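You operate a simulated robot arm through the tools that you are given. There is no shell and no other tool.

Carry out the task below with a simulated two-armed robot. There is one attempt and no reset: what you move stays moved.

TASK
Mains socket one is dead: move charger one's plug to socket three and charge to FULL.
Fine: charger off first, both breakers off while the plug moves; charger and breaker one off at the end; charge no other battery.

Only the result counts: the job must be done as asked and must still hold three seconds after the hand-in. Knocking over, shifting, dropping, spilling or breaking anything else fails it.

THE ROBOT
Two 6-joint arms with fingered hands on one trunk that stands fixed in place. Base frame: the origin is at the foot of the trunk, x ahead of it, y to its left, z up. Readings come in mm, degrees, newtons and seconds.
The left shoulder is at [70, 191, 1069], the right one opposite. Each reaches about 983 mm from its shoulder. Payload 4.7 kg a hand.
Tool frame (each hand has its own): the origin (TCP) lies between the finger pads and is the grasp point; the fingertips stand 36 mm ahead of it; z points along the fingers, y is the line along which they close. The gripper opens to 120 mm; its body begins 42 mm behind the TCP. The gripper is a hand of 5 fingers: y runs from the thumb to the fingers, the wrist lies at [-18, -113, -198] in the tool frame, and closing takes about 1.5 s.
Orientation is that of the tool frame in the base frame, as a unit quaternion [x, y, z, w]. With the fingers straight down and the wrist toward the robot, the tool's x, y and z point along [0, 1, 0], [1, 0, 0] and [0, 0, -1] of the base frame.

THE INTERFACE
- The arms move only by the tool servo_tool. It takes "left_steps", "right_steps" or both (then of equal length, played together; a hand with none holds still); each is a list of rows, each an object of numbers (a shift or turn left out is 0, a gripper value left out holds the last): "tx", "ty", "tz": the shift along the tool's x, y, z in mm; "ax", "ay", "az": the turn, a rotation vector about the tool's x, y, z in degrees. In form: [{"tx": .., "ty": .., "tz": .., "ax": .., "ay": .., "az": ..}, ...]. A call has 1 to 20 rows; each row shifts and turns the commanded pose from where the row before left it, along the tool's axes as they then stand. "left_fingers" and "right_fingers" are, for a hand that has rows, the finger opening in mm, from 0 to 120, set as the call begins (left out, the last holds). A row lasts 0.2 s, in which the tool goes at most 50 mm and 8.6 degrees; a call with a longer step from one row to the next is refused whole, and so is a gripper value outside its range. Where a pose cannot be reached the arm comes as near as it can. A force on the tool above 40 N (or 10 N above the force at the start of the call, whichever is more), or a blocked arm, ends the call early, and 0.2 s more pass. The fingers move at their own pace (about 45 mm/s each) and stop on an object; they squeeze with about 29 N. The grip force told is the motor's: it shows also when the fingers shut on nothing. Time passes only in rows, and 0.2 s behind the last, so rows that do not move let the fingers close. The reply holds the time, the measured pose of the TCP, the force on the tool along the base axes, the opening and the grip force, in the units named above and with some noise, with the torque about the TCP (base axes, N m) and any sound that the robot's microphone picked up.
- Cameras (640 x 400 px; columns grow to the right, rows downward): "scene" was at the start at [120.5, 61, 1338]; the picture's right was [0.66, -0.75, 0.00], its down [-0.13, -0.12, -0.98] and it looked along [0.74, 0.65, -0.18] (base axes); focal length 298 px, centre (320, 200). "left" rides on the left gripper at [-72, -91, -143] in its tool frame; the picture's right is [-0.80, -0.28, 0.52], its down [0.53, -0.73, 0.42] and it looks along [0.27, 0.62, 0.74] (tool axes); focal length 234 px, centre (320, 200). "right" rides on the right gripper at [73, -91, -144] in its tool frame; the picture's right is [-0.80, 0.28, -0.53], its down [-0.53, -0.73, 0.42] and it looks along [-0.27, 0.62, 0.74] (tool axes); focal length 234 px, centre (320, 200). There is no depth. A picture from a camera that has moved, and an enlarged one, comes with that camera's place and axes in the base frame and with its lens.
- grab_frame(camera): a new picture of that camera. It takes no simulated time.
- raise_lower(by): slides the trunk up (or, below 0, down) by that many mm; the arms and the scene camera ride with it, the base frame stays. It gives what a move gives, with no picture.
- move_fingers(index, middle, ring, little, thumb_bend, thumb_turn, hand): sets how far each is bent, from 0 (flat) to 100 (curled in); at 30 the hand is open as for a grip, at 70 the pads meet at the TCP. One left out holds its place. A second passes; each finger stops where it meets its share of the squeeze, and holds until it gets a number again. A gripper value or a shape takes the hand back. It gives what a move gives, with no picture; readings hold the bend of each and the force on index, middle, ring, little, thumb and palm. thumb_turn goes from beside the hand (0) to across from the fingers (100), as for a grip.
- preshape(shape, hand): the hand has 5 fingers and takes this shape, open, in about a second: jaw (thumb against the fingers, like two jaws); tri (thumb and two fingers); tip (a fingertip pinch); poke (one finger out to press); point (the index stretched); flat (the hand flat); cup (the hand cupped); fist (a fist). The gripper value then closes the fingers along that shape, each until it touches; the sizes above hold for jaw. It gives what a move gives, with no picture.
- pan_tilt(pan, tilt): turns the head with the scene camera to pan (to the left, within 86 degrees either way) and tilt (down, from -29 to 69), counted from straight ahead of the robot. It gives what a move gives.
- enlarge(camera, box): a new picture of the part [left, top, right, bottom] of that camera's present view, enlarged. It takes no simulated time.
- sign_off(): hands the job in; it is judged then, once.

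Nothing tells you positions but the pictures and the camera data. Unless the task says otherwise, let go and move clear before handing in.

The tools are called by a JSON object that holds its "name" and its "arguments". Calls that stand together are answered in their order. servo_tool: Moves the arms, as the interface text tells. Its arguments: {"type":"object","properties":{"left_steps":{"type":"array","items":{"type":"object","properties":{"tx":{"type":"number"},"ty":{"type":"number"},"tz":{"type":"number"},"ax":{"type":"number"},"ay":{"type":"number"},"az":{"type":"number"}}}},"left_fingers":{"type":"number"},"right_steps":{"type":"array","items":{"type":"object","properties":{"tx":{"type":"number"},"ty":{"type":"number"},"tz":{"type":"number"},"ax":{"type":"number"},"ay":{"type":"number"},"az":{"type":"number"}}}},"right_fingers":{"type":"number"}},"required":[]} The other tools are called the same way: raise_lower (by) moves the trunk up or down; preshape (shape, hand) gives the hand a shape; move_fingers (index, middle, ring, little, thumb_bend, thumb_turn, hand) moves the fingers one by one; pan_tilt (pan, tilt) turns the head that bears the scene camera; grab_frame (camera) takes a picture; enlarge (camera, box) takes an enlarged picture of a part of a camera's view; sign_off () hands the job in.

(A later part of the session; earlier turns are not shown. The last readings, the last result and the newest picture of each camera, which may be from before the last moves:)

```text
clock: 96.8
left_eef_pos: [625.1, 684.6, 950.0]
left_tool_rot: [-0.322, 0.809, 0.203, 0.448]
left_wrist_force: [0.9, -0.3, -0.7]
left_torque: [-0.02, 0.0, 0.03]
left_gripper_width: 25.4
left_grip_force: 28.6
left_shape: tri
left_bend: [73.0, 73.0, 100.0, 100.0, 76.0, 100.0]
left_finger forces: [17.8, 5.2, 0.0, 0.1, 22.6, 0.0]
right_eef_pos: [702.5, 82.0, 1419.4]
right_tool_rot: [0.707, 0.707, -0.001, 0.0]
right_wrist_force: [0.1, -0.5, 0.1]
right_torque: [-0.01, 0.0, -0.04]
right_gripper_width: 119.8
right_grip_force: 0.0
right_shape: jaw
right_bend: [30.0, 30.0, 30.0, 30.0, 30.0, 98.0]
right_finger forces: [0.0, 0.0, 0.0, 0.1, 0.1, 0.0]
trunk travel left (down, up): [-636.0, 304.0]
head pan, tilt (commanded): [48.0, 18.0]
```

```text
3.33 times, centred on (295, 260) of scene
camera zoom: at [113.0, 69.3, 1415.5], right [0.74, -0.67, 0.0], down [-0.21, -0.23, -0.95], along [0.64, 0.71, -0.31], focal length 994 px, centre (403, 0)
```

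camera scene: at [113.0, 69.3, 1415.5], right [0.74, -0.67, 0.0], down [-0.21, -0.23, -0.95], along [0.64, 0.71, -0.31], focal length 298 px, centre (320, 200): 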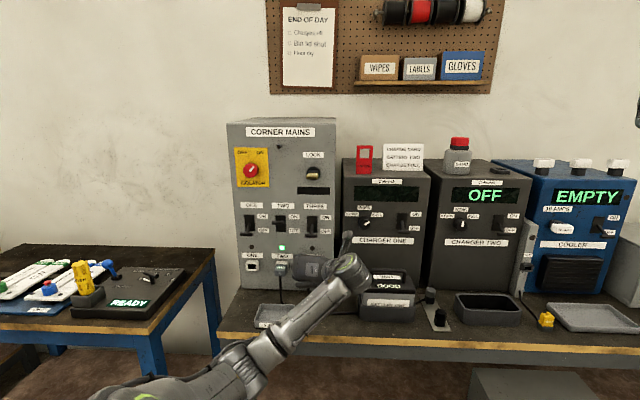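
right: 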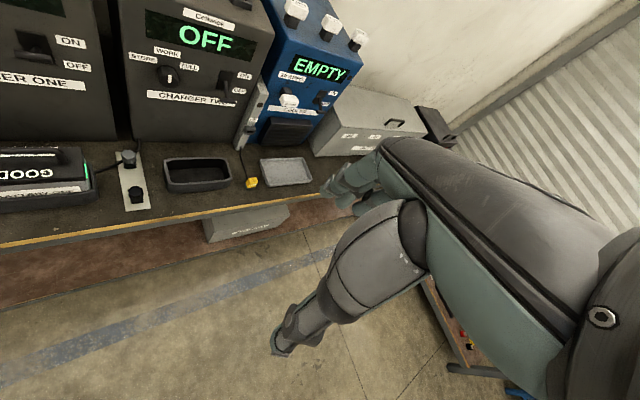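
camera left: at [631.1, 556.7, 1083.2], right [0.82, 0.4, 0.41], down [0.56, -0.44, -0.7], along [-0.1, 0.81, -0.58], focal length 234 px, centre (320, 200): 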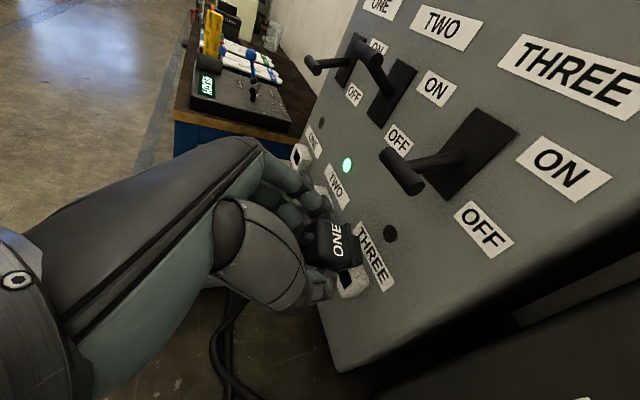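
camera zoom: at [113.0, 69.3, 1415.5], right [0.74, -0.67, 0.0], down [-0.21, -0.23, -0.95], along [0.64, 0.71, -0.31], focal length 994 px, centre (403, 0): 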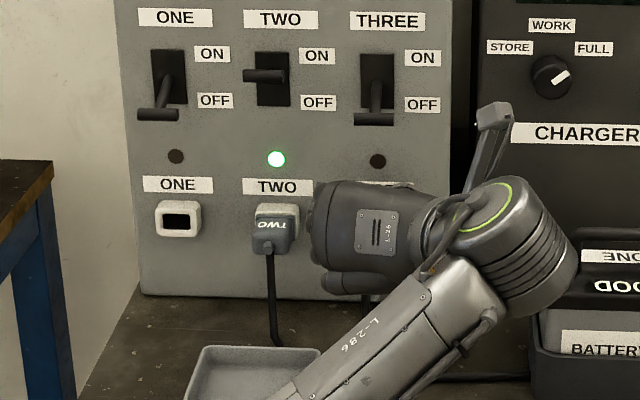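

The plug sits about 7° yawed to the right in the grip, otherwise centred. I'll rotate the hand 7° left about the vertical and re-check the alignment against the panel.

{"name": "servo_tool", "arguments": {"left_steps": [{"ax": -3, "ay": 0.13, "az": -1.8}, {"ax": -3, "ay": 0.13, "az": -1.8}, {}]}}

{"name": "enlarge", "arguments": {"camera": "left", "box": [270, 180, 410, 320]}}

```text
clock: 97.6
left_eef_pos: [623.7, 682.8, 950.1]
left_tool_rot: [-0.37, 0.788, 0.23, 0.434]
left_wrist_force: [-0.2, 0.6, -0.3]
left_torque: [-0.01, -0.02, 0.0]
left_gripper_width: 25.3
left_grip_force: 28.9
left_shape: tri
left_bend: [73.0, 73.0, 100.0, 100.0, 76.0, 100.0]
left_finger forces: [17.9, 5.1, 0.1, 0.1, 22.5, 0.1]
right_eef_pos: [702.8, 82.8, 1419.4]
right_tool_rot: [0.708, 0.707, 0.0, 0.0]
right_wrist_force: [0.4, -0.1, 0.5]
right_torque: [-0.01, -0.01, 0.0]
right_gripper_width: 119.8
right_grip_force: 0.0
right_shape: jaw
right_bend: [30.0, 30.0, 30.0, 30.0, 30.0, 98.0]
right_finger forces: [0.0, 0.0, 0.1, 0.0, 0.1, 0.0]
trunk travel left (down, up): [-636.0, 304.0]
head pan, tilt (commanded): [48.0, 18.0]
```

```text
2.86 times, centred on (340, 250) of left
camera zoom: at [646.0, 557.9, 1083.0], right [0.77, 0.5, 0.41], down [0.61, -0.37, -0.7], along [-0.2, 0.79, -0.58], focal length 669 px, centre (263, 57)
```

zoom: 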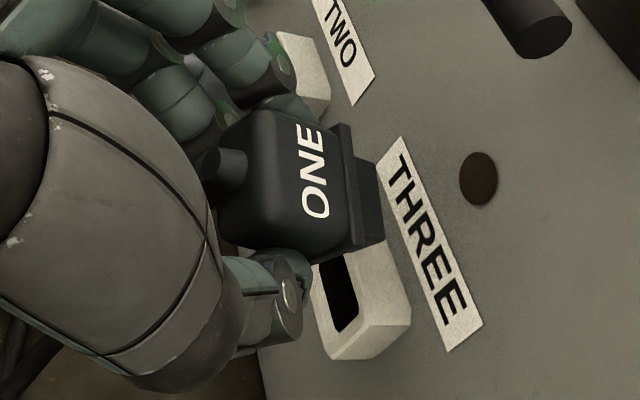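

Yaw now matches the panel closely. I also need to check the plug's pitch in the grip, so let me zoom in closer.

{"name": "enlarge", "arguments": {"camera": "left", "box": [300, 200, 370, 280]}}

{"name": "enlarge", "arguments": {"camera": "left", "box": [310, 215, 390, 315]}}

```text
5.00 times, centred on (335, 240) of left
camera zoom: at [646.0, 557.9, 1083.0], right [0.77, 0.5, 0.41], down [0.61, -0.37, -0.7], along [-0.2, 0.79, -0.58], focal length 1171 px, centre (245, 0)
```

zoom: 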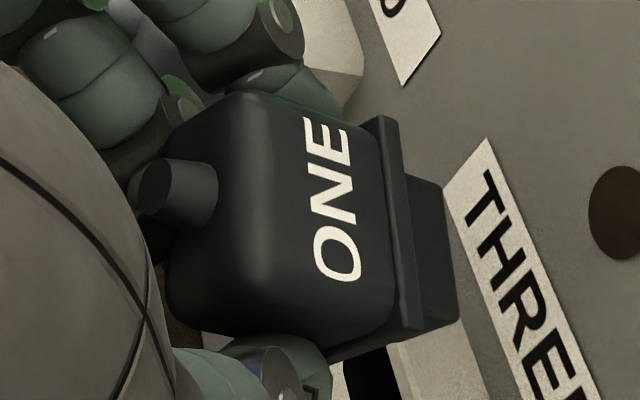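

```text
4.00 times, centred on (350, 265) of left
camera zoom: at [646.0, 557.9, 1083.0], right [0.77, 0.5, 0.41], down [0.61, -0.37, -0.7], along [-0.2, 0.79, -0.58], focal length 937 px, centre (200, -60)
```

zoom: 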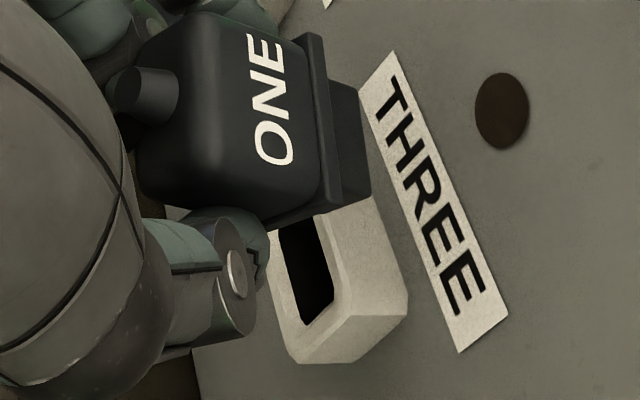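

Comparing plug label and edges with the socket, the plug has twisted about 10° around the finger axis in the grip. I'll counter-rotate the hand by that amount and compare again.

{"name": "servo_tool", "arguments": {"left_steps": [{"ax": -0.2, "ay": 0.6, "az": -5.3}, {"ax": -0.2, "ay": 0.6, "az": -5.3}, {}]}}

{"name": "enlarge", "arguments": {"camera": "left", "box": [300, 200, 370, 280]}}

{"name": "enlarge", "arguments": {"camera": "left", "box": [300, 210, 400, 330]}}

```text
clock: 98.4
left_eef_pos: [635.1, 694.2, 940.8]
left_tool_rot: [-0.446, 0.753, 0.189, 0.446]
left_wrist_force: [-0.2, 0.7, 0.8]
left_torque: [-0.01, -0.02, 0.01]
left_gripper_width: 25.6
left_grip_force: 28.7
left_shape: tri
left_bend: [73.0, 73.0, 100.0, 100.0, 76.0, 100.0]
left_finger forces: [18.1, 5.0, 0.1, 0.0, 22.5, 0.0]
left hand out of reach, approached as far as the arm can: row 1, 2
right_eef_pos: [703.1, 80.8, 1420.2]
right_tool_rot: [0.707, 0.707, -0.001, -0.001]
right_wrist_force: [0.1, 0.4, 0.0]
right_torque: [0.0, 0.0, 0.01]
right_gripper_width: 119.8
right_grip_force: 0.0
right_shape: jaw
right_bend: [30.0, 30.0, 30.0, 30.0, 30.0, 98.0]
right_finger forces: [0.1, 0.1, 0.0, 0.0, 0.0, 0.1]
trunk travel left (down, up): [-636.0, 304.0]
head pan, tilt (commanded): [48.0, 18.0]
```

```text
5.00 times, centred on (335, 240) of left
camera zoom: at [654.5, 585.5, 1089.4], right [0.67, 0.61, 0.43], down [0.72, -0.37, -0.59], along [-0.2, 0.7, -0.69], focal length 1171 px, centre (245, 0)
```

zoom: 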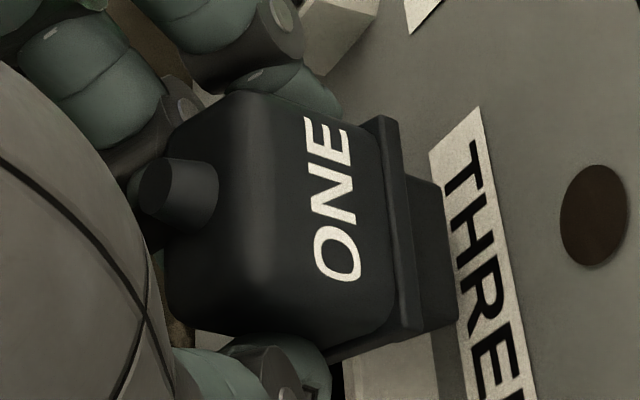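

```text
3.33 times, centred on (350, 270) of left
camera zoom: at [654.5, 585.5, 1089.4], right [0.67, 0.61, 0.43], down [0.72, -0.37, -0.59], along [-0.2, 0.7, -0.69], focal length 781 px, centre (220, -33)
```

zoom: 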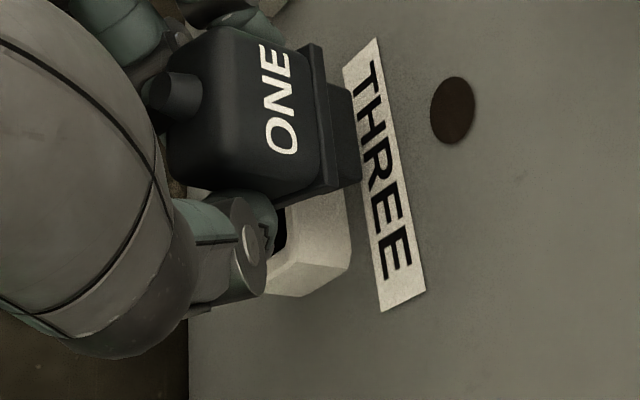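

The plug is now parallel to the panel and socket. The arm is at its boundary in this orientation, so I'll stage the trunk up in small steps (hand going down equally) to gain room to back off.

{"name": "raise_lower", "arguments": {"by": 20}}

{"name": "servo_tool", "arguments": {"left_steps": [{"tx": 8.4, "ty": 1.1, "tz": 5.3}, {"tx": 8.4, "ty": 1.1, "tz": 5.3}]}}

{"name": "raise_lower", "arguments": {"by": 20}}

{"name": "servo_tool", "arguments": {"left_steps": [{"tx": 8.4, "ty": 1.1, "tz": 5.3}, {"tx": 8.4, "ty": 1.1, "tz": 5.3}]}}

{"name": "raise_lower", "arguments": {"by": 20}}

{"name": "servo_tool", "arguments": {"left_steps": [{"tx": 8.4, "ty": 1.1, "tz": 5.3}, {"tx": 8.4, "ty": 1.1, "tz": 5.3}]}}

```text
clock: 99.1
left_eef_pos: [636.7, 693.4, 961.1]
left_tool_rot: [-0.444, 0.754, 0.188, 0.445]
left_wrist_force: [-0.1, -0.2, -0.2]
left_torque: [-0.02, 0.03, 0.04]
left_gripper_width: 25.4
left_grip_force: 28.6
left_shape: tri
left_bend: [73.0, 73.0, 100.0, 100.0, 76.0, 100.0]
left_finger forces: [18.1, 5.1, 0.0, 0.1, 22.5, 0.0]
right_eef_pos: [703.7, 80.5, 1439.6]
right_tool_rot: [0.708, 0.706, -0.001, -0.001]
right_wrist_force: [-0.7, 0.0, -0.3]
right_torque: [0.01, 0.02, 0.01]
right_gripper_width: 119.8
right_grip_force: 0.0
right_shape: jaw
right_bend: [30.0, 30.0, 30.0, 30.0, 30.0, 98.0]
right_finger forces: [0.1, 0.0, 0.0, 0.0, 0.1, 0.0]
trunk travel left (down, up): [-656.0, 284.0]
head pan, tilt (commanded): [48.0, 18.0]
```

```text
clock: 99.7
left_eef_pos: [636.1, 694.8, 940.3]
left_tool_rot: [-0.445, 0.754, 0.189, 0.445]
left_wrist_force: [-0.1, -0.7, -0.7]
left_torque: [-0.02, 0.03, -0.03]
left_gripper_width: 25.7
left_grip_force: 29.2
left_shape: tri
left_bend: [73.0, 73.0, 100.0, 100.0, 76.0, 100.0]
left_finger forces: [18.1, 4.9, 0.1, 0.0, 22.4, 0.0]
right_eef_pos: [703.3, 82.7, 1439.4]
right_tool_rot: [0.707, 0.707, -0.001, -0.001]
right_wrist_force: [0.3, -0.3, 0.6]
right_torque: [-0.01, 0.0, -0.01]
right_gripper_width: 119.9
right_grip_force: 0.0
right_shape: jaw
right_bend: [30.0, 30.0, 30.0, 30.0, 30.0, 98.0]
right_finger forces: [0.1, 0.0, 0.0, 0.0, 0.0, 0.0]
trunk travel left (down, up): [-656.0, 284.0]
head pan, tilt (commanded): [48.0, 18.0]
```

```text
clock: 100.3
left_eef_pos: [636.3, 694.8, 960.3]
left_tool_rot: [-0.445, 0.754, 0.188, 0.445]
left_wrist_force: [0.4, 0.1, 0.4]
left_torque: [0.02, -0.02, 0.0]
left_gripper_width: 25.3
left_grip_force: 28.6
left_shape: tri
left_bend: [73.0, 73.0, 100.0, 100.0, 76.0, 100.0]
left_finger forces: [18.0, 5.0, 0.0, 0.0, 22.5, 0.0]
right_eef_pos: [703.3, 81.6, 1459.1]
right_tool_rot: [0.707, 0.707, 0.0, -0.001]
right_wrist_force: [1.0, 0.1, 0.5]
right_torque: [-0.02, 0.01, 0.01]
right_gripper_width: 119.6
right_grip_force: 0.1
right_shape: jaw
right_bend: [30.0, 30.0, 30.0, 30.0, 30.0, 98.0]
right_finger forces: [0.0, 0.0, 0.0, 0.0, 0.1, 0.0]
trunk travel left (down, up): [-676.0, 264.0]
head pan, tilt (commanded): [48.0, 18.0]
```

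```text
clock: 100.9
left_eef_pos: [637.2, 694.2, 940.1]
left_tool_rot: [-0.444, 0.754, 0.189, 0.445]
left_wrist_force: [0.1, 0.0, -1.5]
left_torque: [-0.02, 0.0, 0.0]
left_gripper_width: 25.5
left_grip_force: 29.7
left_shape: tri
left_bend: [73.0, 73.0, 100.0, 100.0, 76.0, 100.0]
left_finger forces: [18.1, 5.1, 0.0, 0.0, 22.6, 0.0]
right_eef_pos: [703.3, 81.2, 1459.7]
right_tool_rot: [0.707, 0.707, -0.001, 0.0]
right_wrist_force: [0.3, 0.0, 0.3]
right_torque: [0.03, -0.01, -0.03]
right_gripper_width: 119.9
right_grip_force: 0.0
right_shape: jaw
right_bend: [30.0, 30.0, 30.0, 30.0, 30.0, 98.0]
right_finger forces: [0.1, 0.1, 0.0, 0.0, 0.1, 0.0]
trunk travel left (down, up): [-676.0, 264.0]
head pan, tilt (commanded): [48.0, 18.0]
```

```text
clock: 101.6
left_eef_pos: [637.5, 695.0, 960.5]
left_tool_rot: [-0.445, 0.754, 0.188, 0.445]
left_wrist_force: [0.7, -0.4, -0.3]
left_torque: [0.02, 0.02, 0.01]
left_gripper_width: 25.6
left_grip_force: 29.6
left_shape: tri
left_bend: [73.0, 73.0, 100.0, 100.0, 76.0, 100.0]
left_finger forces: [18.1, 4.9, 0.0, 0.0, 22.5, 0.0]
right_eef_pos: [702.2, 81.5, 1480.1]
right_tool_rot: [0.707, 0.707, -0.001, -0.001]
right_wrist_force: [1.0, 0.1, 0.3]
right_torque: [0.01, 0.05, 0.0]
right_gripper_width: 119.9
right_grip_force: 0.0
right_shape: jaw
right_bend: [30.0, 30.0, 30.0, 30.0, 30.0, 98.0]
right_finger forces: [0.1, 0.1, 0.0, 0.0, 0.0, 0.1]
trunk travel left (down, up): [-696.0, 244.0]
head pan, tilt (commanded): [48.0, 18.0]
```

```text
clock: 102.2
left_eef_pos: [637.2, 694.6, 941.3]
left_tool_rot: [-0.444, 0.754, 0.188, 0.446]
left_wrist_force: [1.2, -0.1, -0.6]
left_torque: [0.01, 0.01, 0.0]
left_gripper_width: 25.3
left_grip_force: 28.7
left_shape: tri
left_bend: [73.0, 73.0, 100.0, 100.0, 76.0, 100.0]
left_finger forces: [18.2, 5.0, 0.0, 0.0, 22.6, 0.0]
right_eef_pos: [704.1, 82.8, 1478.6]
right_tool_rot: [0.707, 0.707, -0.001, 0.0]
right_wrist_force: [0.2, -0.4, -0.8]
right_torque: [0.05, 0.0, -0.03]
right_gripper_width: 119.6
right_grip_force: 0.1
right_shape: jaw
right_bend: [30.0, 30.0, 30.0, 30.0, 30.0, 98.0]
right_finger forces: [0.1, 0.0, 0.1, 0.0, 0.0, 0.1]
trunk travel left (down, up): [-696.0, 244.0]
head pan, tilt (commanded): [48.0, 18.0]
```

Good so far. Now back off 24 mm from the panel.

{"name": "servo_tool", "arguments": {"left_steps": [{"tx": 4, "ty": 1.75, "tz": -6.7}, {"tx": 4, "ty": 1.75, "tz": -6.7}, {"tx": 4, "ty": 1.75, "tz": -6.7}]}}

{"name": "enlarge", "arguments": {"camera": "left", "box": [290, 200, 410, 340]}}

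```text
clock: 103.0
left_eef_pos: [619.9, 677.9, 942.1]
left_tool_rot: [-0.445, 0.754, 0.188, 0.446]
left_wrist_force: [-0.8, 0.1, -0.5]
left_torque: [-0.01, 0.02, 0.0]
left_gripper_width: 25.3
left_grip_force: 29.1
left_shape: tri
left_bend: [73.0, 73.0, 100.0, 100.0, 76.0, 100.0]
left_finger forces: [18.1, 5.0, 0.0, 0.0, 22.5, 0.0]
right_eef_pos: [703.8, 80.9, 1479.3]
right_tool_rot: [0.707, 0.707, -0.001, -0.001]
right_wrist_force: [0.1, 0.0, 0.1]
right_torque: [0.0, 0.01, -0.01]
right_gripper_width: 119.7
right_grip_force: 0.0
right_shape: jaw
right_bend: [30.0, 30.0, 30.0, 30.0, 30.0, 98.0]
right_finger forces: [0.1, 0.0, 0.1, 0.1, 0.0, 0.1]
trunk travel left (down, up): [-696.0, 244.0]
head pan, tilt (commanded): [48.0, 18.0]
```

```text
2.86 times, centred on (350, 270) of left
camera zoom: at [637.9, 569.3, 1089.4], right [0.67, 0.61, 0.43], down [0.72, -0.37, -0.59], along [-0.2, 0.7, -0.69], focal length 669 px, centre (234, 0)
```

zoom: 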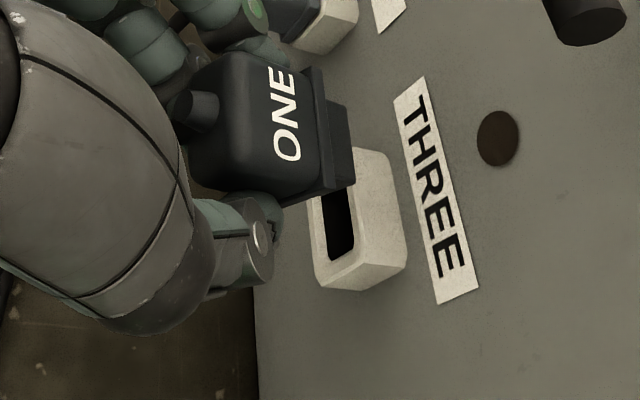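

Socket three's centre works out at u≈-40, z≈899. The plug needs to go down 38 mm and 2 mm right, then straight in 26 mm. Lowering first.

{"name": "servo_tool", "arguments": {"left_steps": [{"tx": 8.07, "ty": 0.48, "tz": 4.95}, {"tx": 8.07, "ty": 0.48, "tz": 4.95}, {"tx": 8.07, "ty": 0.48, "tz": 4.95}, {"tx": 8.07, "ty": 0.48, "tz": 4.95}, {}]}}

{"name": "enlarge", "arguments": {"camera": "left", "box": [290, 180, 410, 320]}}

{"name": "grab_frame", "arguments": {"camera": "scene"}}

```text
clock: 104.2
left_eef_pos: [620.8, 676.6, 903.0]
left_tool_rot: [-0.445, 0.754, 0.188, 0.446]
left_wrist_force: [-0.2, 0.5, -0.1]
left_torque: [-0.05, 0.01, 0.01]
left_gripper_width: 25.7
left_grip_force: 29.0
left_shape: tri
left_bend: [73.0, 73.0, 100.0, 100.0, 76.0, 100.0]
left_finger forces: [18.2, 5.0, 0.0, 0.0, 22.4, 0.0]
right_eef_pos: [702.7, 81.4, 1478.8]
right_tool_rot: [0.707, 0.707, -0.002, -0.001]
right_wrist_force: [-0.2, -0.1, -0.4]
right_torque: [-0.02, 0.01, -0.03]
right_gripper_width: 119.8
right_grip_force: 0.0
right_shape: jaw
right_bend: [30.0, 30.0, 30.0, 30.0, 30.0, 98.0]
right_finger forces: [0.1, 0.0, 0.0, 0.0, 0.0, 0.0]
trunk travel left (down, up): [-696.0, 244.0]
head pan, tilt (commanded): [48.0, 18.0]
```

```text
2.86 times, centred on (350, 250) of left
camera zoom: at [639.9, 568.3, 1051.1], right [0.67, 0.61, 0.43], down [0.72, -0.37, -0.59], along [-0.2, 0.7, -0.69], focal length 669 px, centre (234, 57)
```

zoom: 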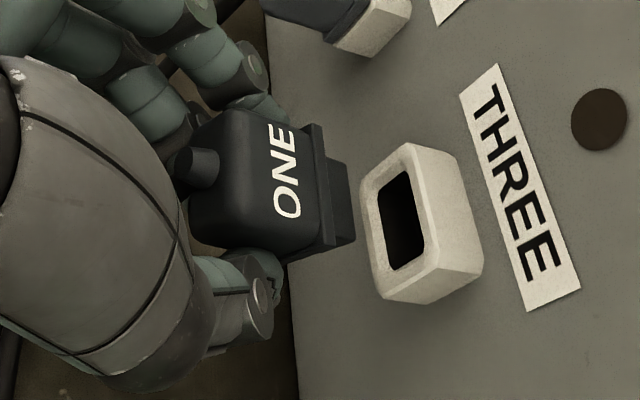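

```text
taken
camera scene: at [113.2, 68.9, 1475.5], right [0.74, -0.67, 0.0], down [-0.21, -0.23, -0.95], along [0.64, 0.71, -0.31], focal length 298 px, centre (320, 200)
```

scene: 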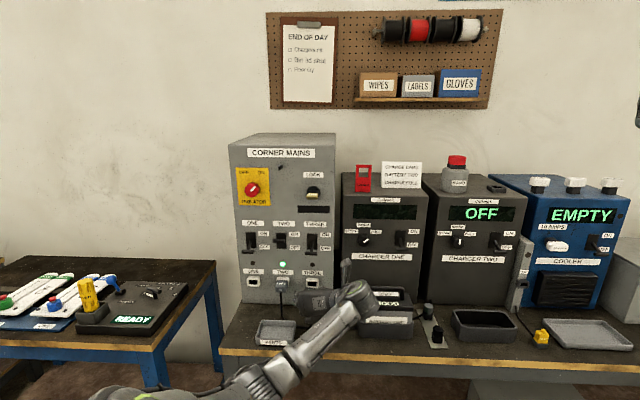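

Nicely lined up: the plug nose needs about 2.5 mm right, 2 mm up and a hair of rotation. Applying that fine correction.

{"name": "servo_tool", "arguments": {"left_steps": [{"tx": -1.2, "ty": -3.5, "tz": -1.6, "az": -3}, {}, {}]}}

{"name": "enlarge", "arguments": {"camera": "left", "box": [290, 180, 410, 320]}}

```text
clock: 105.0
left_eef_pos: [623.4, 673.4, 906.0]
left_tool_rot: [-0.465, 0.742, 0.176, 0.451]
left_wrist_force: [-0.6, 1.2, -0.1]
left_torque: [0.01, 0.01, 0.0]
left_gripper_width: 25.1
left_grip_force: 28.9
left_shape: tri
left_bend: [73.0, 73.0, 100.0, 100.0, 76.0, 100.0]
left_finger forces: [18.3, 5.1, 0.1, 0.0, 22.5, 0.1]
right_eef_pos: [703.3, 81.4, 1479.2]
right_tool_rot: [0.707, 0.707, -0.001, -0.001]
right_wrist_force: [-1.0, -0.2, -0.2]
right_torque: [-0.01, -0.02, -0.02]
right_gripper_width: 119.7
right_grip_force: 0.1
right_shape: jaw
right_bend: [30.0, 30.0, 30.0, 30.0, 30.0, 98.0]
right_finger forces: [0.1, 0.1, 0.0, 0.0, 0.0, 0.0]
trunk travel left (down, up): [-696.0, 244.0]
head pan, tilt (commanded): [48.0, 18.0]
```

```text
2.86 times, centred on (350, 250) of left
camera zoom: at [639.9, 570.2, 1057.2], right [0.63, 0.64, 0.43], down [0.75, -0.36, -0.55], along [-0.2, 0.67, -0.71], focal length 669 px, centre (234, 57)
```

zoom: 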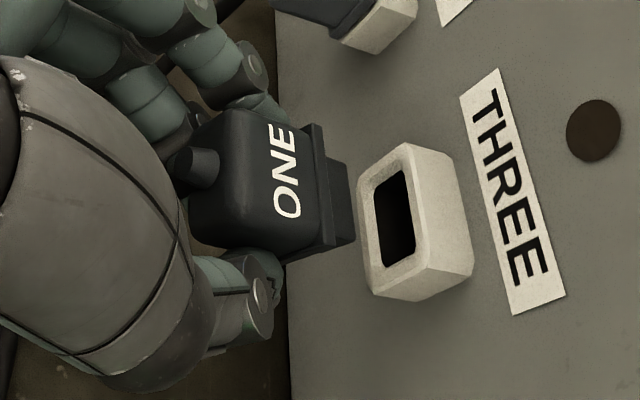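

Aligned within a millimetre or so now. Moving straight in 19 mm, to just before the nose enters, then checking.

{"name": "servo_tool", "arguments": {"left_steps": [{"tx": -2.36, "ty": -1.17, "tz": 4.03}, {"tx": -2.36, "ty": -1.17, "tz": 4.03}, {"tx": -2.36, "ty": -1.17, "tz": 4.03}, {"tx": -2.2, "ty": -1.1, "tz": 3.8}, {}]}}

{"name": "enlarge", "arguments": {"camera": "left", "box": [290, 180, 410, 320]}}

```text
clock: 106.2
left_eef_pos: [634.9, 686.0, 907.1]
left_tool_rot: [-0.465, 0.742, 0.177, 0.45]
left_wrist_force: [-8.1, -7.4, 3.2]
left_torque: [-0.08, 0.03, 0.0]
left_gripper_width: 26.3
left_grip_force: 28.8
left_shape: tri
left_bend: [73.0, 73.0, 100.0, 100.0, 77.0, 100.0]
left_finger forces: [19.9, 7.3, 0.1, 0.0, 24.2, 0.0]
right_eef_pos: [701.9, 79.4, 1481.6]
right_tool_rot: [0.708, 0.707, 0.0, 0.0]
right_wrist_force: [-0.4, 0.5, -0.1]
right_torque: [0.0, -0.03, -0.04]
right_gripper_width: 120.0
right_grip_force: 0.0
right_shape: jaw
right_bend: [30.0, 30.0, 30.0, 30.0, 30.0, 98.0]
right_finger forces: [0.0, 0.0, 0.0, 0.1, 0.0, 0.0]
trunk travel left (down, up): [-696.0, 244.0]
head pan, tilt (commanded): [48.0, 18.0]
```

```text
2.86 times, centred on (350, 250) of left
camera zoom: at [651.6, 582.2, 1058.4], right [0.63, 0.64, 0.43], down [0.75, -0.36, -0.55], along [-0.2, 0.68, -0.71], focal length 669 px, centre (234, 57)
```

zoom: 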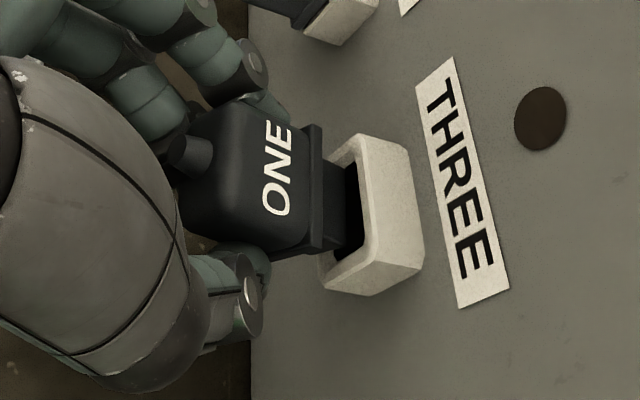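

The nose has touched the socket rim with about 11 N. Zooming to see which way it is off.

{"name": "enlarge", "arguments": {"camera": "left", "box": [330, 210, 400, 290]}}

```text
5.00 times, centred on (365, 250) of left
camera zoom: at [651.6, 582.2, 1058.4], right [0.63, 0.64, 0.43], down [0.75, -0.36, -0.55], along [-0.2, 0.68, -0.71], focal length 1171 px, centre (95, -50)
```

zoom: 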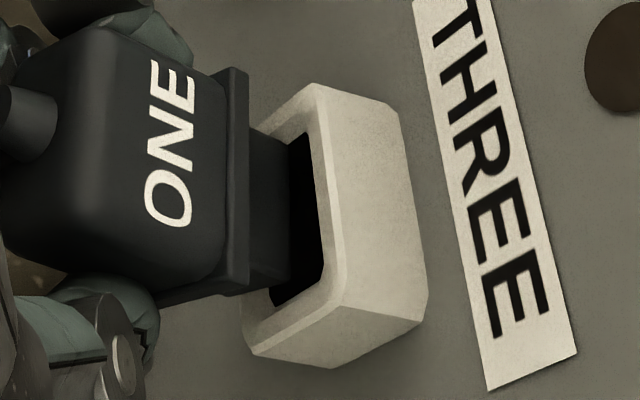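

The nose is about 3 mm low and yawed ~5° to the right relative to the opening. I'll back off 4 mm, correct yaw and height, and re-check.

{"name": "servo_tool", "arguments": {"left_steps": [{"tx": 1.96, "ty": 0.97, "tz": -3.36}, {"tx": -1.77, "ty": -3.15, "tz": -1.95, "ax": -4.2, "ay": -0.8, "az": -2.7}, {}, {}]}}

{"name": "enlarge", "arguments": {"camera": "left", "box": [330, 210, 400, 290]}}

```text
clock: 107.2
left_eef_pos: [635.4, 681.3, 908.7]
left_tool_rot: [-0.497, 0.721, 0.196, 0.442]
left_wrist_force: [0.5, -0.5, 0.1]
left_torque: [-0.02, 0.01, 0.02]
left_gripper_width: 25.8
left_grip_force: 28.7
left_shape: tri
left_bend: [73.0, 73.0, 100.0, 100.0, 77.0, 100.0]
left_finger forces: [19.6, 4.9, 0.1, 0.1, 22.5, 0.0]
right_eef_pos: [703.6, 81.7, 1479.7]
right_tool_rot: [0.707, 0.707, -0.001, -0.001]
right_wrist_force: [-0.2, -0.4, 0.0]
right_torque: [0.02, -0.02, 0.01]
right_gripper_width: 119.7
right_grip_force: 0.1
right_shape: jaw
right_bend: [30.0, 30.0, 30.0, 30.0, 30.0, 98.0]
right_finger forces: [0.0, 0.0, 0.1, 0.1, 0.1, 0.0]
trunk travel left (down, up): [-696.0, 244.0]
head pan, tilt (commanded): [48.0, 18.0]
```

```text
5.00 times, centred on (365, 250) of left
camera zoom: at [660.7, 580.3, 1060.8], right [0.57, 0.7, 0.43], down [0.78, -0.3, -0.55], along [-0.26, 0.65, -0.71], focal length 1171 px, centre (95, -50)
```

zoom: 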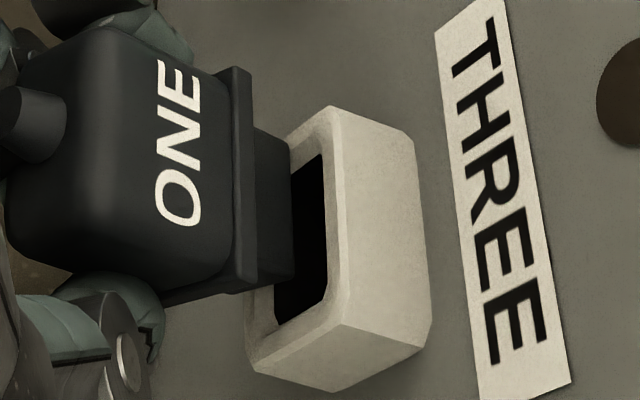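

The plug turns out to be pitched nose-down in the grip (about 28°), with small yaw and roll. I'll back off 25 mm and rotate the hand to level the plug, then re-measure.

{"name": "servo_tool", "arguments": {"left_steps": [{"tx": 3.9, "ty": 2.7, "tz": -6.85}, {"tx": 3.9, "ty": 2.7, "tz": -6.85}, {"tx": 3.9, "ty": 2.7, "tz": -6.85}, {}]}}

{"name": "servo_tool", "arguments": {"left_steps": [{"ax": 4.7, "ay": -5.7, "az": -1.4}, {"ax": 4.7, "ay": -5.7, "az": -1.4}]}}

{"name": "servo_tool", "arguments": {"left_steps": [{"ax": 4.7, "ay": -5.7, "az": -1.4}, {"ax": 4.7, "ay": -5.7, "az": -1.4}, {}]}}

{"name": "enlarge", "arguments": {"camera": "left", "box": [290, 180, 430, 340]}}

{"name": "grab_frame", "arguments": {"camera": "scene"}}

```text
clock: 108.2
left_eef_pos: [617.6, 663.4, 908.9]
left_tool_rot: [-0.496, 0.721, 0.196, 0.443]
left_wrist_force: [0.0, 0.1, -0.8]
left_torque: [0.0, 0.03, -0.01]
left_gripper_width: 25.6
left_grip_force: 29.2
left_shape: tri
left_bend: [73.0, 73.0, 100.0, 100.0, 77.0, 100.0]
left_finger forces: [19.8, 4.8, 0.0, 0.0, 22.5, 0.0]
right_eef_pos: [703.4, 81.7, 1480.9]
right_tool_rot: [0.707, 0.707, 0.001, 0.0]
right_wrist_force: [-0.1, 0.5, -0.2]
right_torque: [-0.03, -0.01, 0.0]
right_gripper_width: 119.7
right_grip_force: 0.1
right_shape: jaw
right_bend: [30.0, 30.0, 30.0, 30.0, 30.0, 98.0]
right_finger forces: [0.0, 0.1, 0.1, 0.0, 0.0, 0.0]
trunk travel left (down, up): [-696.0, 244.0]
head pan, tilt (commanded): [48.0, 18.0]
```

```text
clock: 108.8
left_eef_pos: [616.8, 665.1, 909.7]
left_tool_rot: [-0.454, 0.674, 0.174, 0.556]
left_wrist_force: [-0.3, -0.4, -0.3]
left_torque: [0.01, -0.01, -0.01]
left_gripper_width: 25.8
left_grip_force: 28.8
left_shape: tri
left_bend: [73.0, 73.0, 100.0, 100.0, 77.0, 100.0]
left_finger forces: [19.7, 4.8, 0.1, 0.0, 22.4, 0.0]
right_eef_pos: [703.4, 81.1, 1478.8]
right_tool_rot: [0.707, 0.707, 0.0, -0.001]
right_wrist_force: [-0.7, -0.2, 0.1]
right_torque: [0.03, 0.03, 0.01]
right_gripper_width: 119.9
right_grip_force: 0.1
right_shape: jaw
right_bend: [30.0, 30.0, 30.0, 30.0, 30.0, 98.0]
right_finger forces: [0.0, 0.0, 0.1, 0.1, 0.1, 0.1]
trunk travel left (down, up): [-696.0, 244.0]
head pan, tilt (commanded): [48.0, 18.0]
```

```text
clock: 109.6
left_eef_pos: [613.3, 653.3, 927.8]
left_tool_rot: [-0.402, 0.622, 0.15, 0.655]
left_wrist_force: [-0.4, -0.6, 0.0]
left_torque: [-0.03, 0.0, 0.0]
left_gripper_width: 25.3
left_grip_force: 28.7
left_shape: tri
left_bend: [73.0, 73.0, 100.0, 100.0, 77.0, 100.0]
left_finger forces: [19.6, 4.7, 0.1, 0.0, 22.4, 0.0]
left hand out of reach, approached as far as the arm can: row 2
right_eef_pos: [703.2, 79.8, 1479.3]
right_tool_rot: [0.707, 0.707, 0.0, 0.0]
right_wrist_force: [0.0, -0.5, -0.1]
right_torque: [0.0, 0.02, -0.03]
right_gripper_width: 119.8
right_grip_force: 0.0
right_shape: jaw
right_bend: [30.0, 30.0, 30.0, 30.0, 30.0, 98.0]
right_finger forces: [0.1, 0.0, 0.0, 0.0, 0.0, 0.1]
trunk travel left (down, up): [-696.0, 244.0]
head pan, tilt (commanded): [48.0, 18.0]
```

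```text
2.50 times, centred on (360, 260) of left
camera zoom: at [563.2, 517.1, 1040.7], right [0.41, 0.44, 0.8], down [0.9, -0.32, -0.29], along [0.13, 0.84, -0.53], focal length 585 px, centre (220, 50)
```

zoom: 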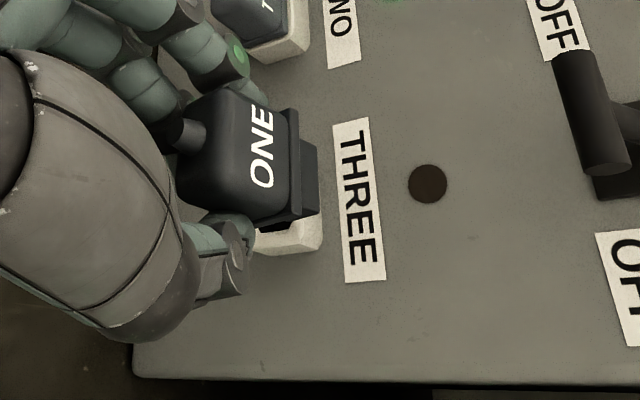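

```text
taken
camera scene: at [113.7, 68.9, 1475.5], right [0.74, -0.67, 0.0], down [-0.21, -0.23, -0.95], along [0.64, 0.71, -0.31], focal length 298 px, centre (320, 200)
```

scene: 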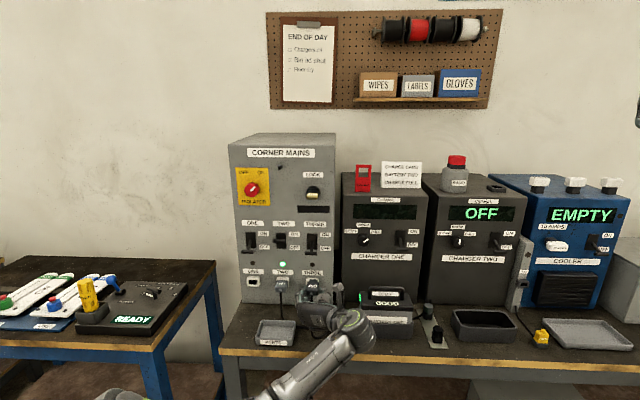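

Now much closer to level. Zooming to measure plug direction again against the socket and plug two.

{"name": "enlarge", "arguments": {"camera": "left", "box": [315, 210, 405, 300]}}

{"name": "enlarge", "arguments": {"camera": "left", "box": [330, 150, 430, 290]}}

```text
4.44 times, centred on (360, 255) of left
camera zoom: at [563.2, 517.1, 1040.7], right [0.41, 0.44, 0.8], down [0.9, -0.32, -0.29], along [0.13, 0.84, -0.53], focal length 1041 px, centre (142, -44)
```

zoom: 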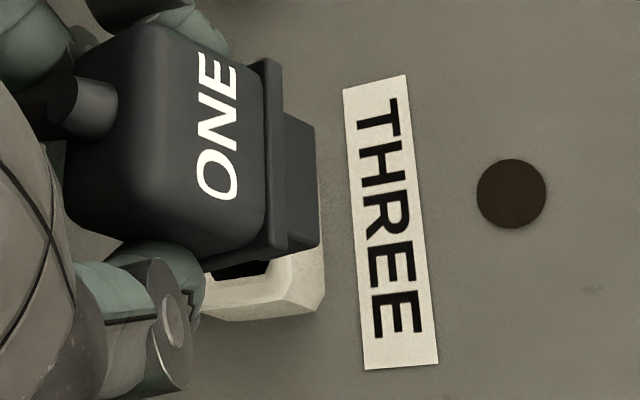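

```text
2.86 times, centred on (380, 220) of left
camera zoom: at [563.2, 517.1, 1040.7], right [0.41, 0.44, 0.8], down [0.9, -0.32, -0.29], along [0.13, 0.84, -0.53], focal length 669 px, centre (149, 143)
```

zoom: 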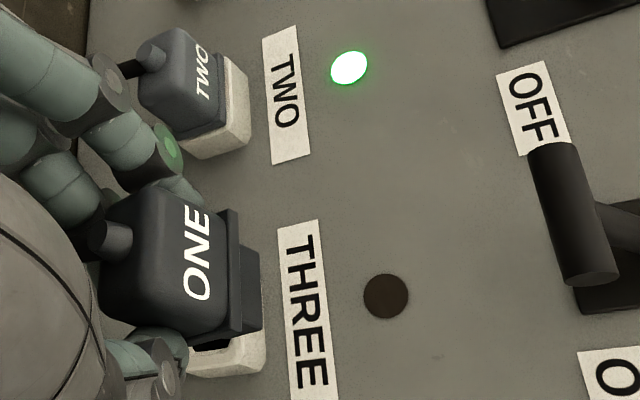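

Side by side with plug two they look nearly parallel; I estimate a slight nose-up of about 9° and 3° yaw. Correcting that and looking again.

{"name": "servo_tool", "arguments": {"left_steps": [{"ax": -2.95, "ay": 3.7, "az": -0.1}, {"ax": -2.95, "ay": 3.7, "az": -0.1}, {}]}}

{"name": "enlarge", "arguments": {"camera": "left", "box": [310, 140, 430, 300]}}

{"name": "enlarge", "arguments": {"camera": "left", "box": [315, 210, 405, 300]}}

```text
clock: 110.4
left_eef_pos: [614.3, 654.3, 927.1]
left_tool_rot: [-0.448, 0.649, 0.153, 0.596]
left_wrist_force: [0.1, -0.4, -1.6]
left_torque: [-0.03, -0.03, 0.0]
left_gripper_width: 25.5
left_grip_force: 29.2
left_shape: tri
left_bend: [73.0, 73.0, 100.0, 100.0, 77.0, 100.0]
left_finger forces: [19.7, 4.7, 0.0, 0.1, 22.4, 0.1]
right_eef_pos: [703.9, 81.1, 1480.2]
right_tool_rot: [0.708, 0.706, -0.001, 0.0]
right_wrist_force: [-0.6, -0.1, 0.1]
right_torque: [0.01, -0.03, -0.02]
right_gripper_width: 119.8
right_grip_force: 0.1
right_shape: jaw
right_bend: [30.0, 30.0, 30.0, 30.0, 30.0, 98.0]
right_finger forces: [0.0, 0.0, 0.0, 0.1, 0.0, 0.1]
trunk travel left (down, up): [-696.0, 244.0]
head pan, tilt (commanded): [48.0, 18.0]
```

```text
2.50 times, centred on (370, 220) of left
camera zoom: at [582.7, 528.5, 1059.2], right [0.46, 0.55, 0.7], down [0.89, -0.31, -0.34], along [0.03, 0.78, -0.63], focal length 585 px, centre (195, 150)
```

zoom: 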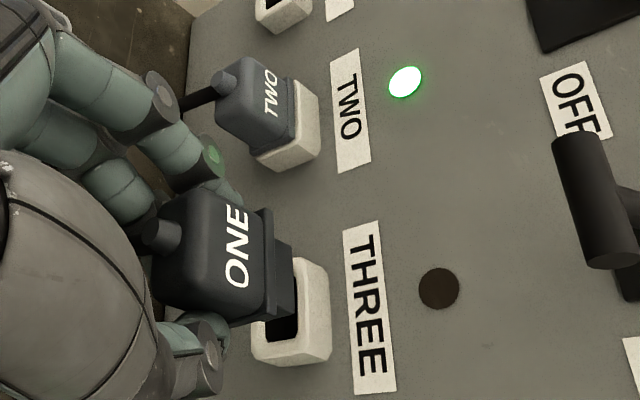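

```text
4.44 times, centred on (360, 255) of left
camera zoom: at [582.7, 528.5, 1059.2], right [0.46, 0.55, 0.7], down [0.89, -0.31, -0.34], along [0.03, 0.78, -0.63], focal length 1041 px, centre (142, -44)
```

zoom: 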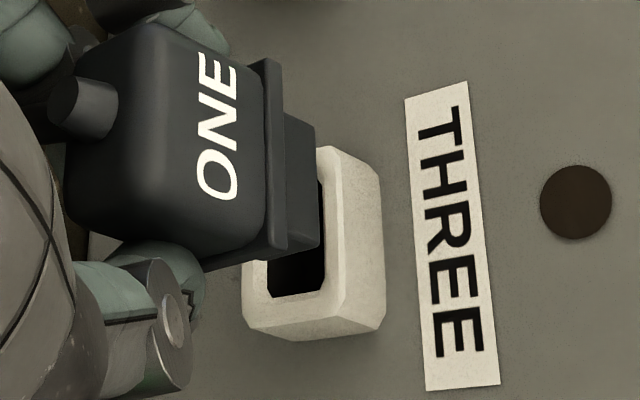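

The views now agree: the plug is level and parallel (its nose is about 17 mm long). I'll lower 25 mm, shift 2.7 mm left, then advance 28 mm to just short of the socket.

{"name": "servo_tool", "arguments": {"left_steps": [{"tx": 7.3, "ty": 3.64, "tz": 2.1}, {"tx": 7.3, "ty": 3.64, "tz": 2.1}, {"tx": 7.3, "ty": 3.64, "tz": 2.1}, {"tx": -1.9, "ty": -1.4, "tz": 9.0}, {"tx": -1.9, "ty": -1.4, "tz": 9.0}, {"tx": -1.9, "ty": -1.4, "tz": 9.0}, {}]}}

{"name": "enlarge", "arguments": {"camera": "left", "box": [315, 210, 405, 300]}}

```text
clock: 112.0
left_eef_pos: [630.3, 675.5, 902.5]
left_tool_rot: [-0.447, 0.648, 0.153, 0.597]
left_wrist_force: [0.4, 0.8, -0.1]
left_torque: [0.0, 0.05, -0.02]
left_gripper_width: 25.4
left_grip_force: 28.9
left_shape: tri
left_bend: [73.0, 73.0, 100.0, 100.0, 77.0, 100.0]
left_finger forces: [19.7, 4.7, 0.0, 0.0, 22.5, 0.1]
right_eef_pos: [703.9, 81.5, 1479.8]
right_tool_rot: [0.707, 0.707, -0.002, 0.0]
right_wrist_force: [-0.3, 1.2, -0.5]
right_torque: [0.02, 0.05, 0.02]
right_gripper_width: 119.6
right_grip_force: 0.1
right_shape: jaw
right_bend: [30.0, 30.0, 30.0, 30.0, 30.0, 98.0]
right_finger forces: [0.0, 0.1, 0.0, 0.0, 0.0, 0.0]
trunk travel left (down, up): [-696.0, 244.0]
head pan, tilt (commanded): [48.0, 18.0]
```

```text
4.44 times, centred on (360, 255) of left
camera zoom: at [599.9, 550.0, 1034.4], right [0.46, 0.55, 0.7], down [0.89, -0.31, -0.34], along [0.03, 0.78, -0.63], focal length 1041 px, centre (142, -44)
```

zoom: 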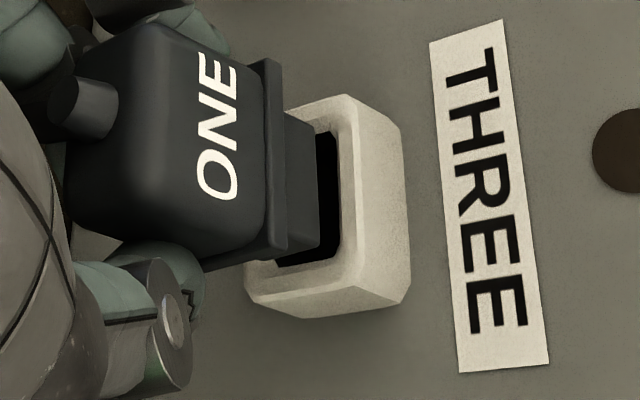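

Nose is within about 1 mm of the opening. Small shift left/down 1 mm and advance 6 mm, then look.

{"name": "servo_tool", "arguments": {"left_steps": [{"tx": 0.4, "ty": 1.2, "tz": 0.3}, {"tx": -0.6, "ty": -0.45, "tz": 2.9}, {"tx": -0.6, "ty": -0.45, "tz": 2.9}, {}]}}

{"name": "enlarge", "arguments": {"camera": "left", "box": [325, 210, 405, 290]}}

```text
clock: 113.0
left_eef_pos: [634.3, 680.6, 901.7]
left_tool_rot: [-0.447, 0.649, 0.153, 0.596]
left_wrist_force: [0.4, 0.2, -0.1]
left_torque: [-0.02, 0.01, 0.02]
left_gripper_width: 25.6
left_grip_force: 28.4
left_shape: tri
left_bend: [73.0, 73.0, 100.0, 100.0, 77.0, 100.0]
left_finger forces: [19.6, 4.8, 0.1, 0.0, 22.4, 0.1]
right_eef_pos: [703.0, 81.1, 1479.7]
right_tool_rot: [0.707, 0.707, -0.001, -0.001]
right_wrist_force: [0.8, -0.1, 0.1]
right_torque: [0.03, 0.01, 0.02]
right_gripper_width: 119.8
right_grip_force: 0.3
right_shape: jaw
right_bend: [30.0, 30.0, 30.0, 30.0, 30.0, 98.0]
right_finger forces: [0.0, 0.0, 0.1, 0.1, 0.1, 0.0]
trunk travel left (down, up): [-696.0, 244.0]
head pan, tilt (commanded): [48.0, 18.0]
```

```text
5.00 times, centred on (365, 250) of left
camera zoom: at [604.0, 555.1, 1033.0], right [0.46, 0.55, 0.7], down [0.89, -0.31, -0.34], along [0.03, 0.78, -0.63], focal length 1171 px, centre (95, -50)
```

zoom: 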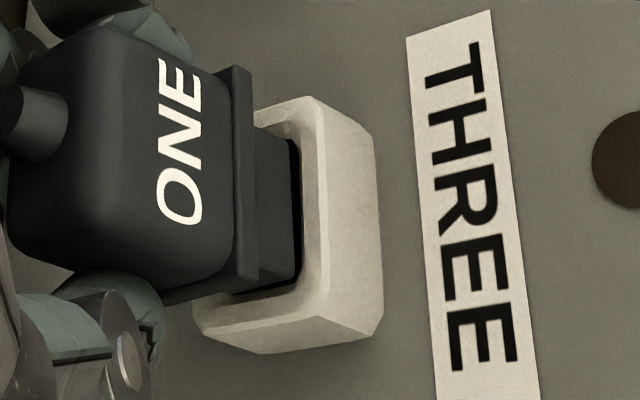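

The nose is right at the opening and centred. Pushing in gently, 9 mm.

{"name": "servo_tool", "arguments": {"left_steps": [{"tx": -0.6, "ty": -0.45, "tz": 2.9}, {"tx": -0.6, "ty": -0.45, "tz": 2.9}, {"tx": -0.6, "ty": -0.45, "tz": 2.9}]}}

{"name": "enlarge", "arguments": {"camera": "left", "box": [325, 210, 405, 290]}}

```text
clock: 113.8
left_eef_pos: [640.8, 688.3, 900.0]
left_tool_rot: [-0.447, 0.65, 0.152, 0.596]
left_wrist_force: [-2.1, 0.1, -1.9]
left_torque: [-0.05, 0.07, 0.07]
left_gripper_width: 25.5
left_grip_force: 29.0
left_shape: tri
left_bend: [73.0, 73.0, 100.0, 100.0, 77.0, 100.0]
left_finger forces: [20.1, 5.1, 0.0, 0.0, 21.7, 0.0]
right_eef_pos: [703.8, 82.2, 1479.6]
right_tool_rot: [0.707, 0.707, -0.002, 0.0]
right_wrist_force: [-0.7, -0.5, 0.1]
right_torque: [0.0, 0.02, 0.02]
right_gripper_width: 119.4
right_grip_force: 0.2
right_shape: jaw
right_bend: [30.0, 30.0, 30.0, 30.0, 30.0, 98.0]
right_finger forces: [0.0, 0.1, 0.0, 0.0, 0.0, 0.0]
trunk travel left (down, up): [-696.0, 244.0]
head pan, tilt (commanded): [48.0, 18.0]
```

```text
5.00 times, centred on (365, 250) of left
camera zoom: at [610.6, 562.5, 1032.8], right [0.46, 0.55, 0.7], down [0.89, -0.31, -0.34], along [0.03, 0.78, -0.63], focal length 1171 px, centre (95, -50)
```

zoom: 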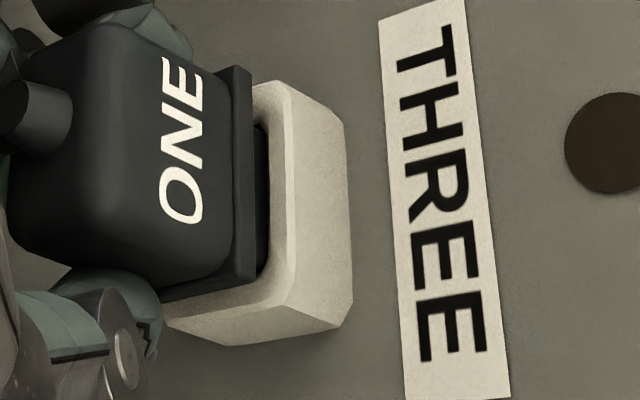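

The nose is going in with barely any force. Continue pushing until it seats.

{"name": "servo_tool", "arguments": {"left_steps": [{"tx": -0.6, "ty": -0.45, "tz": 2.9}, {"tx": -0.6, "ty": -0.45, "tz": 2.9}, {"tx": -0.6, "ty": -0.45, "tz": 2.9}]}}

{"name": "enlarge", "arguments": {"camera": "left", "box": [325, 210, 405, 290]}}

```text
clock: 114.6
left_eef_pos: [645.9, 691.4, 900.7]
left_tool_rot: [-0.447, 0.651, 0.153, 0.594]
left_wrist_force: [-9.4, -5.3, -3.3]
left_torque: [-0.13, 0.15, 0.22]
left_gripper_width: 25.3
left_grip_force: 28.5
left_shape: tri
left_bend: [73.0, 73.0, 100.0, 100.0, 77.0, 100.0]
left_finger forces: [21.1, 6.6, 0.1, 0.1, 21.8, 0.0]
right_eef_pos: [702.7, 81.3, 1479.8]
right_tool_rot: [0.707, 0.707, 0.0, -0.001]
right_wrist_force: [-0.6, -0.2, 0.4]
right_torque: [-0.02, 0.02, -0.01]
right_gripper_width: 119.6
right_grip_force: 0.0
right_shape: jaw
right_bend: [30.0, 30.0, 30.0, 30.0, 30.0, 98.0]
right_finger forces: [0.0, 0.0, 0.0, 0.0, 0.0, 0.0]
trunk travel left (down, up): [-696.0, 244.0]
head pan, tilt (commanded): [48.0, 18.0]
```

```text
5.00 times, centred on (365, 250) of left
camera zoom: at [616.2, 566.6, 1033.7], right [0.46, 0.55, 0.69], down [0.89, -0.31, -0.35], along [0.02, 0.78, -0.63], focal length 1171 px, centre (95, -50)
```

zoom: 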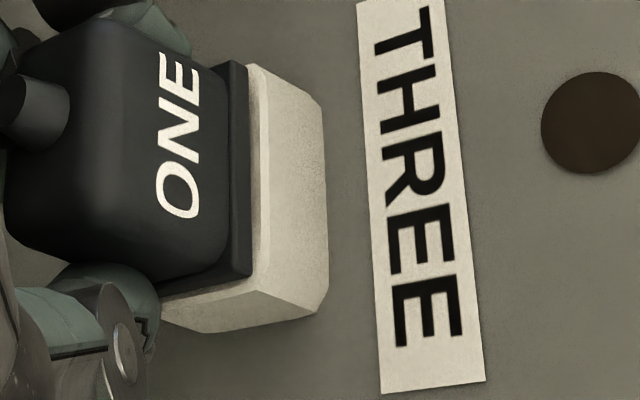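

The flange is almost flush with the frame. A final gentle push to seat it.

{"name": "servo_tool", "arguments": {"left_steps": [{"tx": -0.6, "ty": -0.45, "tz": 2.9}, {"tx": -0.4, "ty": -0.3, "tz": 1.9}, {}]}}

{"name": "enlarge", "arguments": {"camera": "left", "box": [300, 190, 400, 290]}}

```text
clock: 115.4
left_eef_pos: [647.5, 691.3, 899.9]
left_tool_rot: [-0.448, 0.653, 0.154, 0.591]
left_wrist_force: [-18.0, -18.0, 1.1]
left_torque: [-0.11, 0.06, 0.22]
left_gripper_width: 27.0
left_grip_force: 29.5
left_shape: tri
left_bend: [73.0, 73.0, 100.0, 100.0, 78.0, 100.0]
left_finger forces: [21.9, 7.4, 0.1, 0.1, 25.6, 0.1]
right_eef_pos: [702.2, 79.0, 1481.6]
right_tool_rot: [0.707, 0.707, 0.0, -0.001]
right_wrist_force: [-0.7, -0.4, 0.9]
right_torque: [0.0, 0.03, 0.01]
right_gripper_width: 120.2
right_grip_force: 0.0
right_shape: jaw
right_bend: [30.0, 30.0, 30.0, 30.0, 30.0, 98.0]
right_finger forces: [0.1, 0.1, 0.0, 0.1, 0.0, 0.0]
trunk travel left (down, up): [-696.0, 244.0]
head pan, tilt (commanded): [48.0, 18.0]
stopped in row 3 (left hand): the force on the tool passed its limit at 41 N (the readings are from after the stop); the commanded pose is now the measured one
```

```text
4.00 times, centred on (350, 240) of left
camera zoom: at [618.9, 567.9, 1034.3], right [0.47, 0.56, 0.69], down [0.88, -0.31, -0.35], along [0.02, 0.77, -0.63], focal length 937 px, centre (200, 40)
```

zoom: 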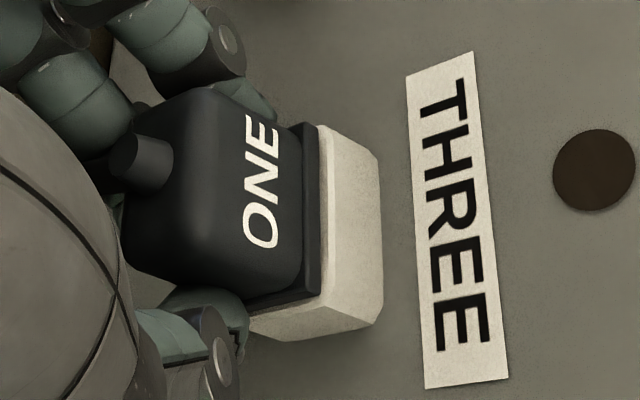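

Seated: the flange is flush and the push met a hard stop. Releasing the plug now.

{"name": "servo_tool", "arguments": {"left_steps": [{}, {}, {}, {}, {}], "left_fingers": 85}}

{"name": "enlarge", "arguments": {"camera": "left", "box": [260, 160, 420, 320]}}

```text
clock: 116.6
left_eef_pos: [651.1, 695.1, 900.4]
left_tool_rot: [-0.448, 0.653, 0.152, 0.592]
left_wrist_force: [0.4, -0.6, -0.5]
left_torque: [0.01, 0.03, 0.0]
left_gripper_width: 84.8
left_grip_force: 0.2
left_shape: tri
left_bend: [73.0, 37.0, 99.0, 99.0, 59.0, 99.0]
left_finger forces: [0.1, 0.1, 0.1, 0.0, 0.0, 0.0]
right_eef_pos: [704.0, 81.9, 1480.4]
right_tool_rot: [0.707, 0.708, 0.0, -0.001]
right_wrist_force: [-0.6, 0.4, 0.7]
right_torque: [-0.01, -0.01, 0.02]
right_gripper_width: 119.8
right_grip_force: 0.0
right_shape: jaw
right_bend: [30.0, 30.0, 30.0, 30.0, 30.0, 98.0]
right_finger forces: [0.0, 0.0, 0.0, 0.0, 0.2, 0.0]
trunk travel left (down, up): [-696.0, 244.0]
head pan, tilt (commanded): [48.0, 18.0]
```

```text
2.50 times, centred on (340, 240) of left
camera zoom: at [620.6, 570.3, 1033.1], right [0.47, 0.55, 0.69], down [0.88, -0.31, -0.35], along [0.02, 0.77, -0.63], focal length 585 px, centre (270, 100)
```

zoom: 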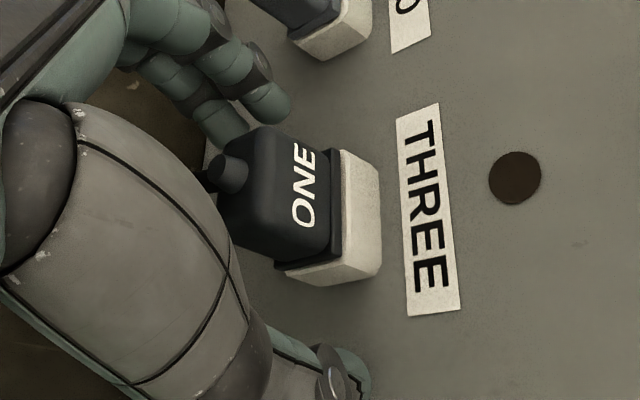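

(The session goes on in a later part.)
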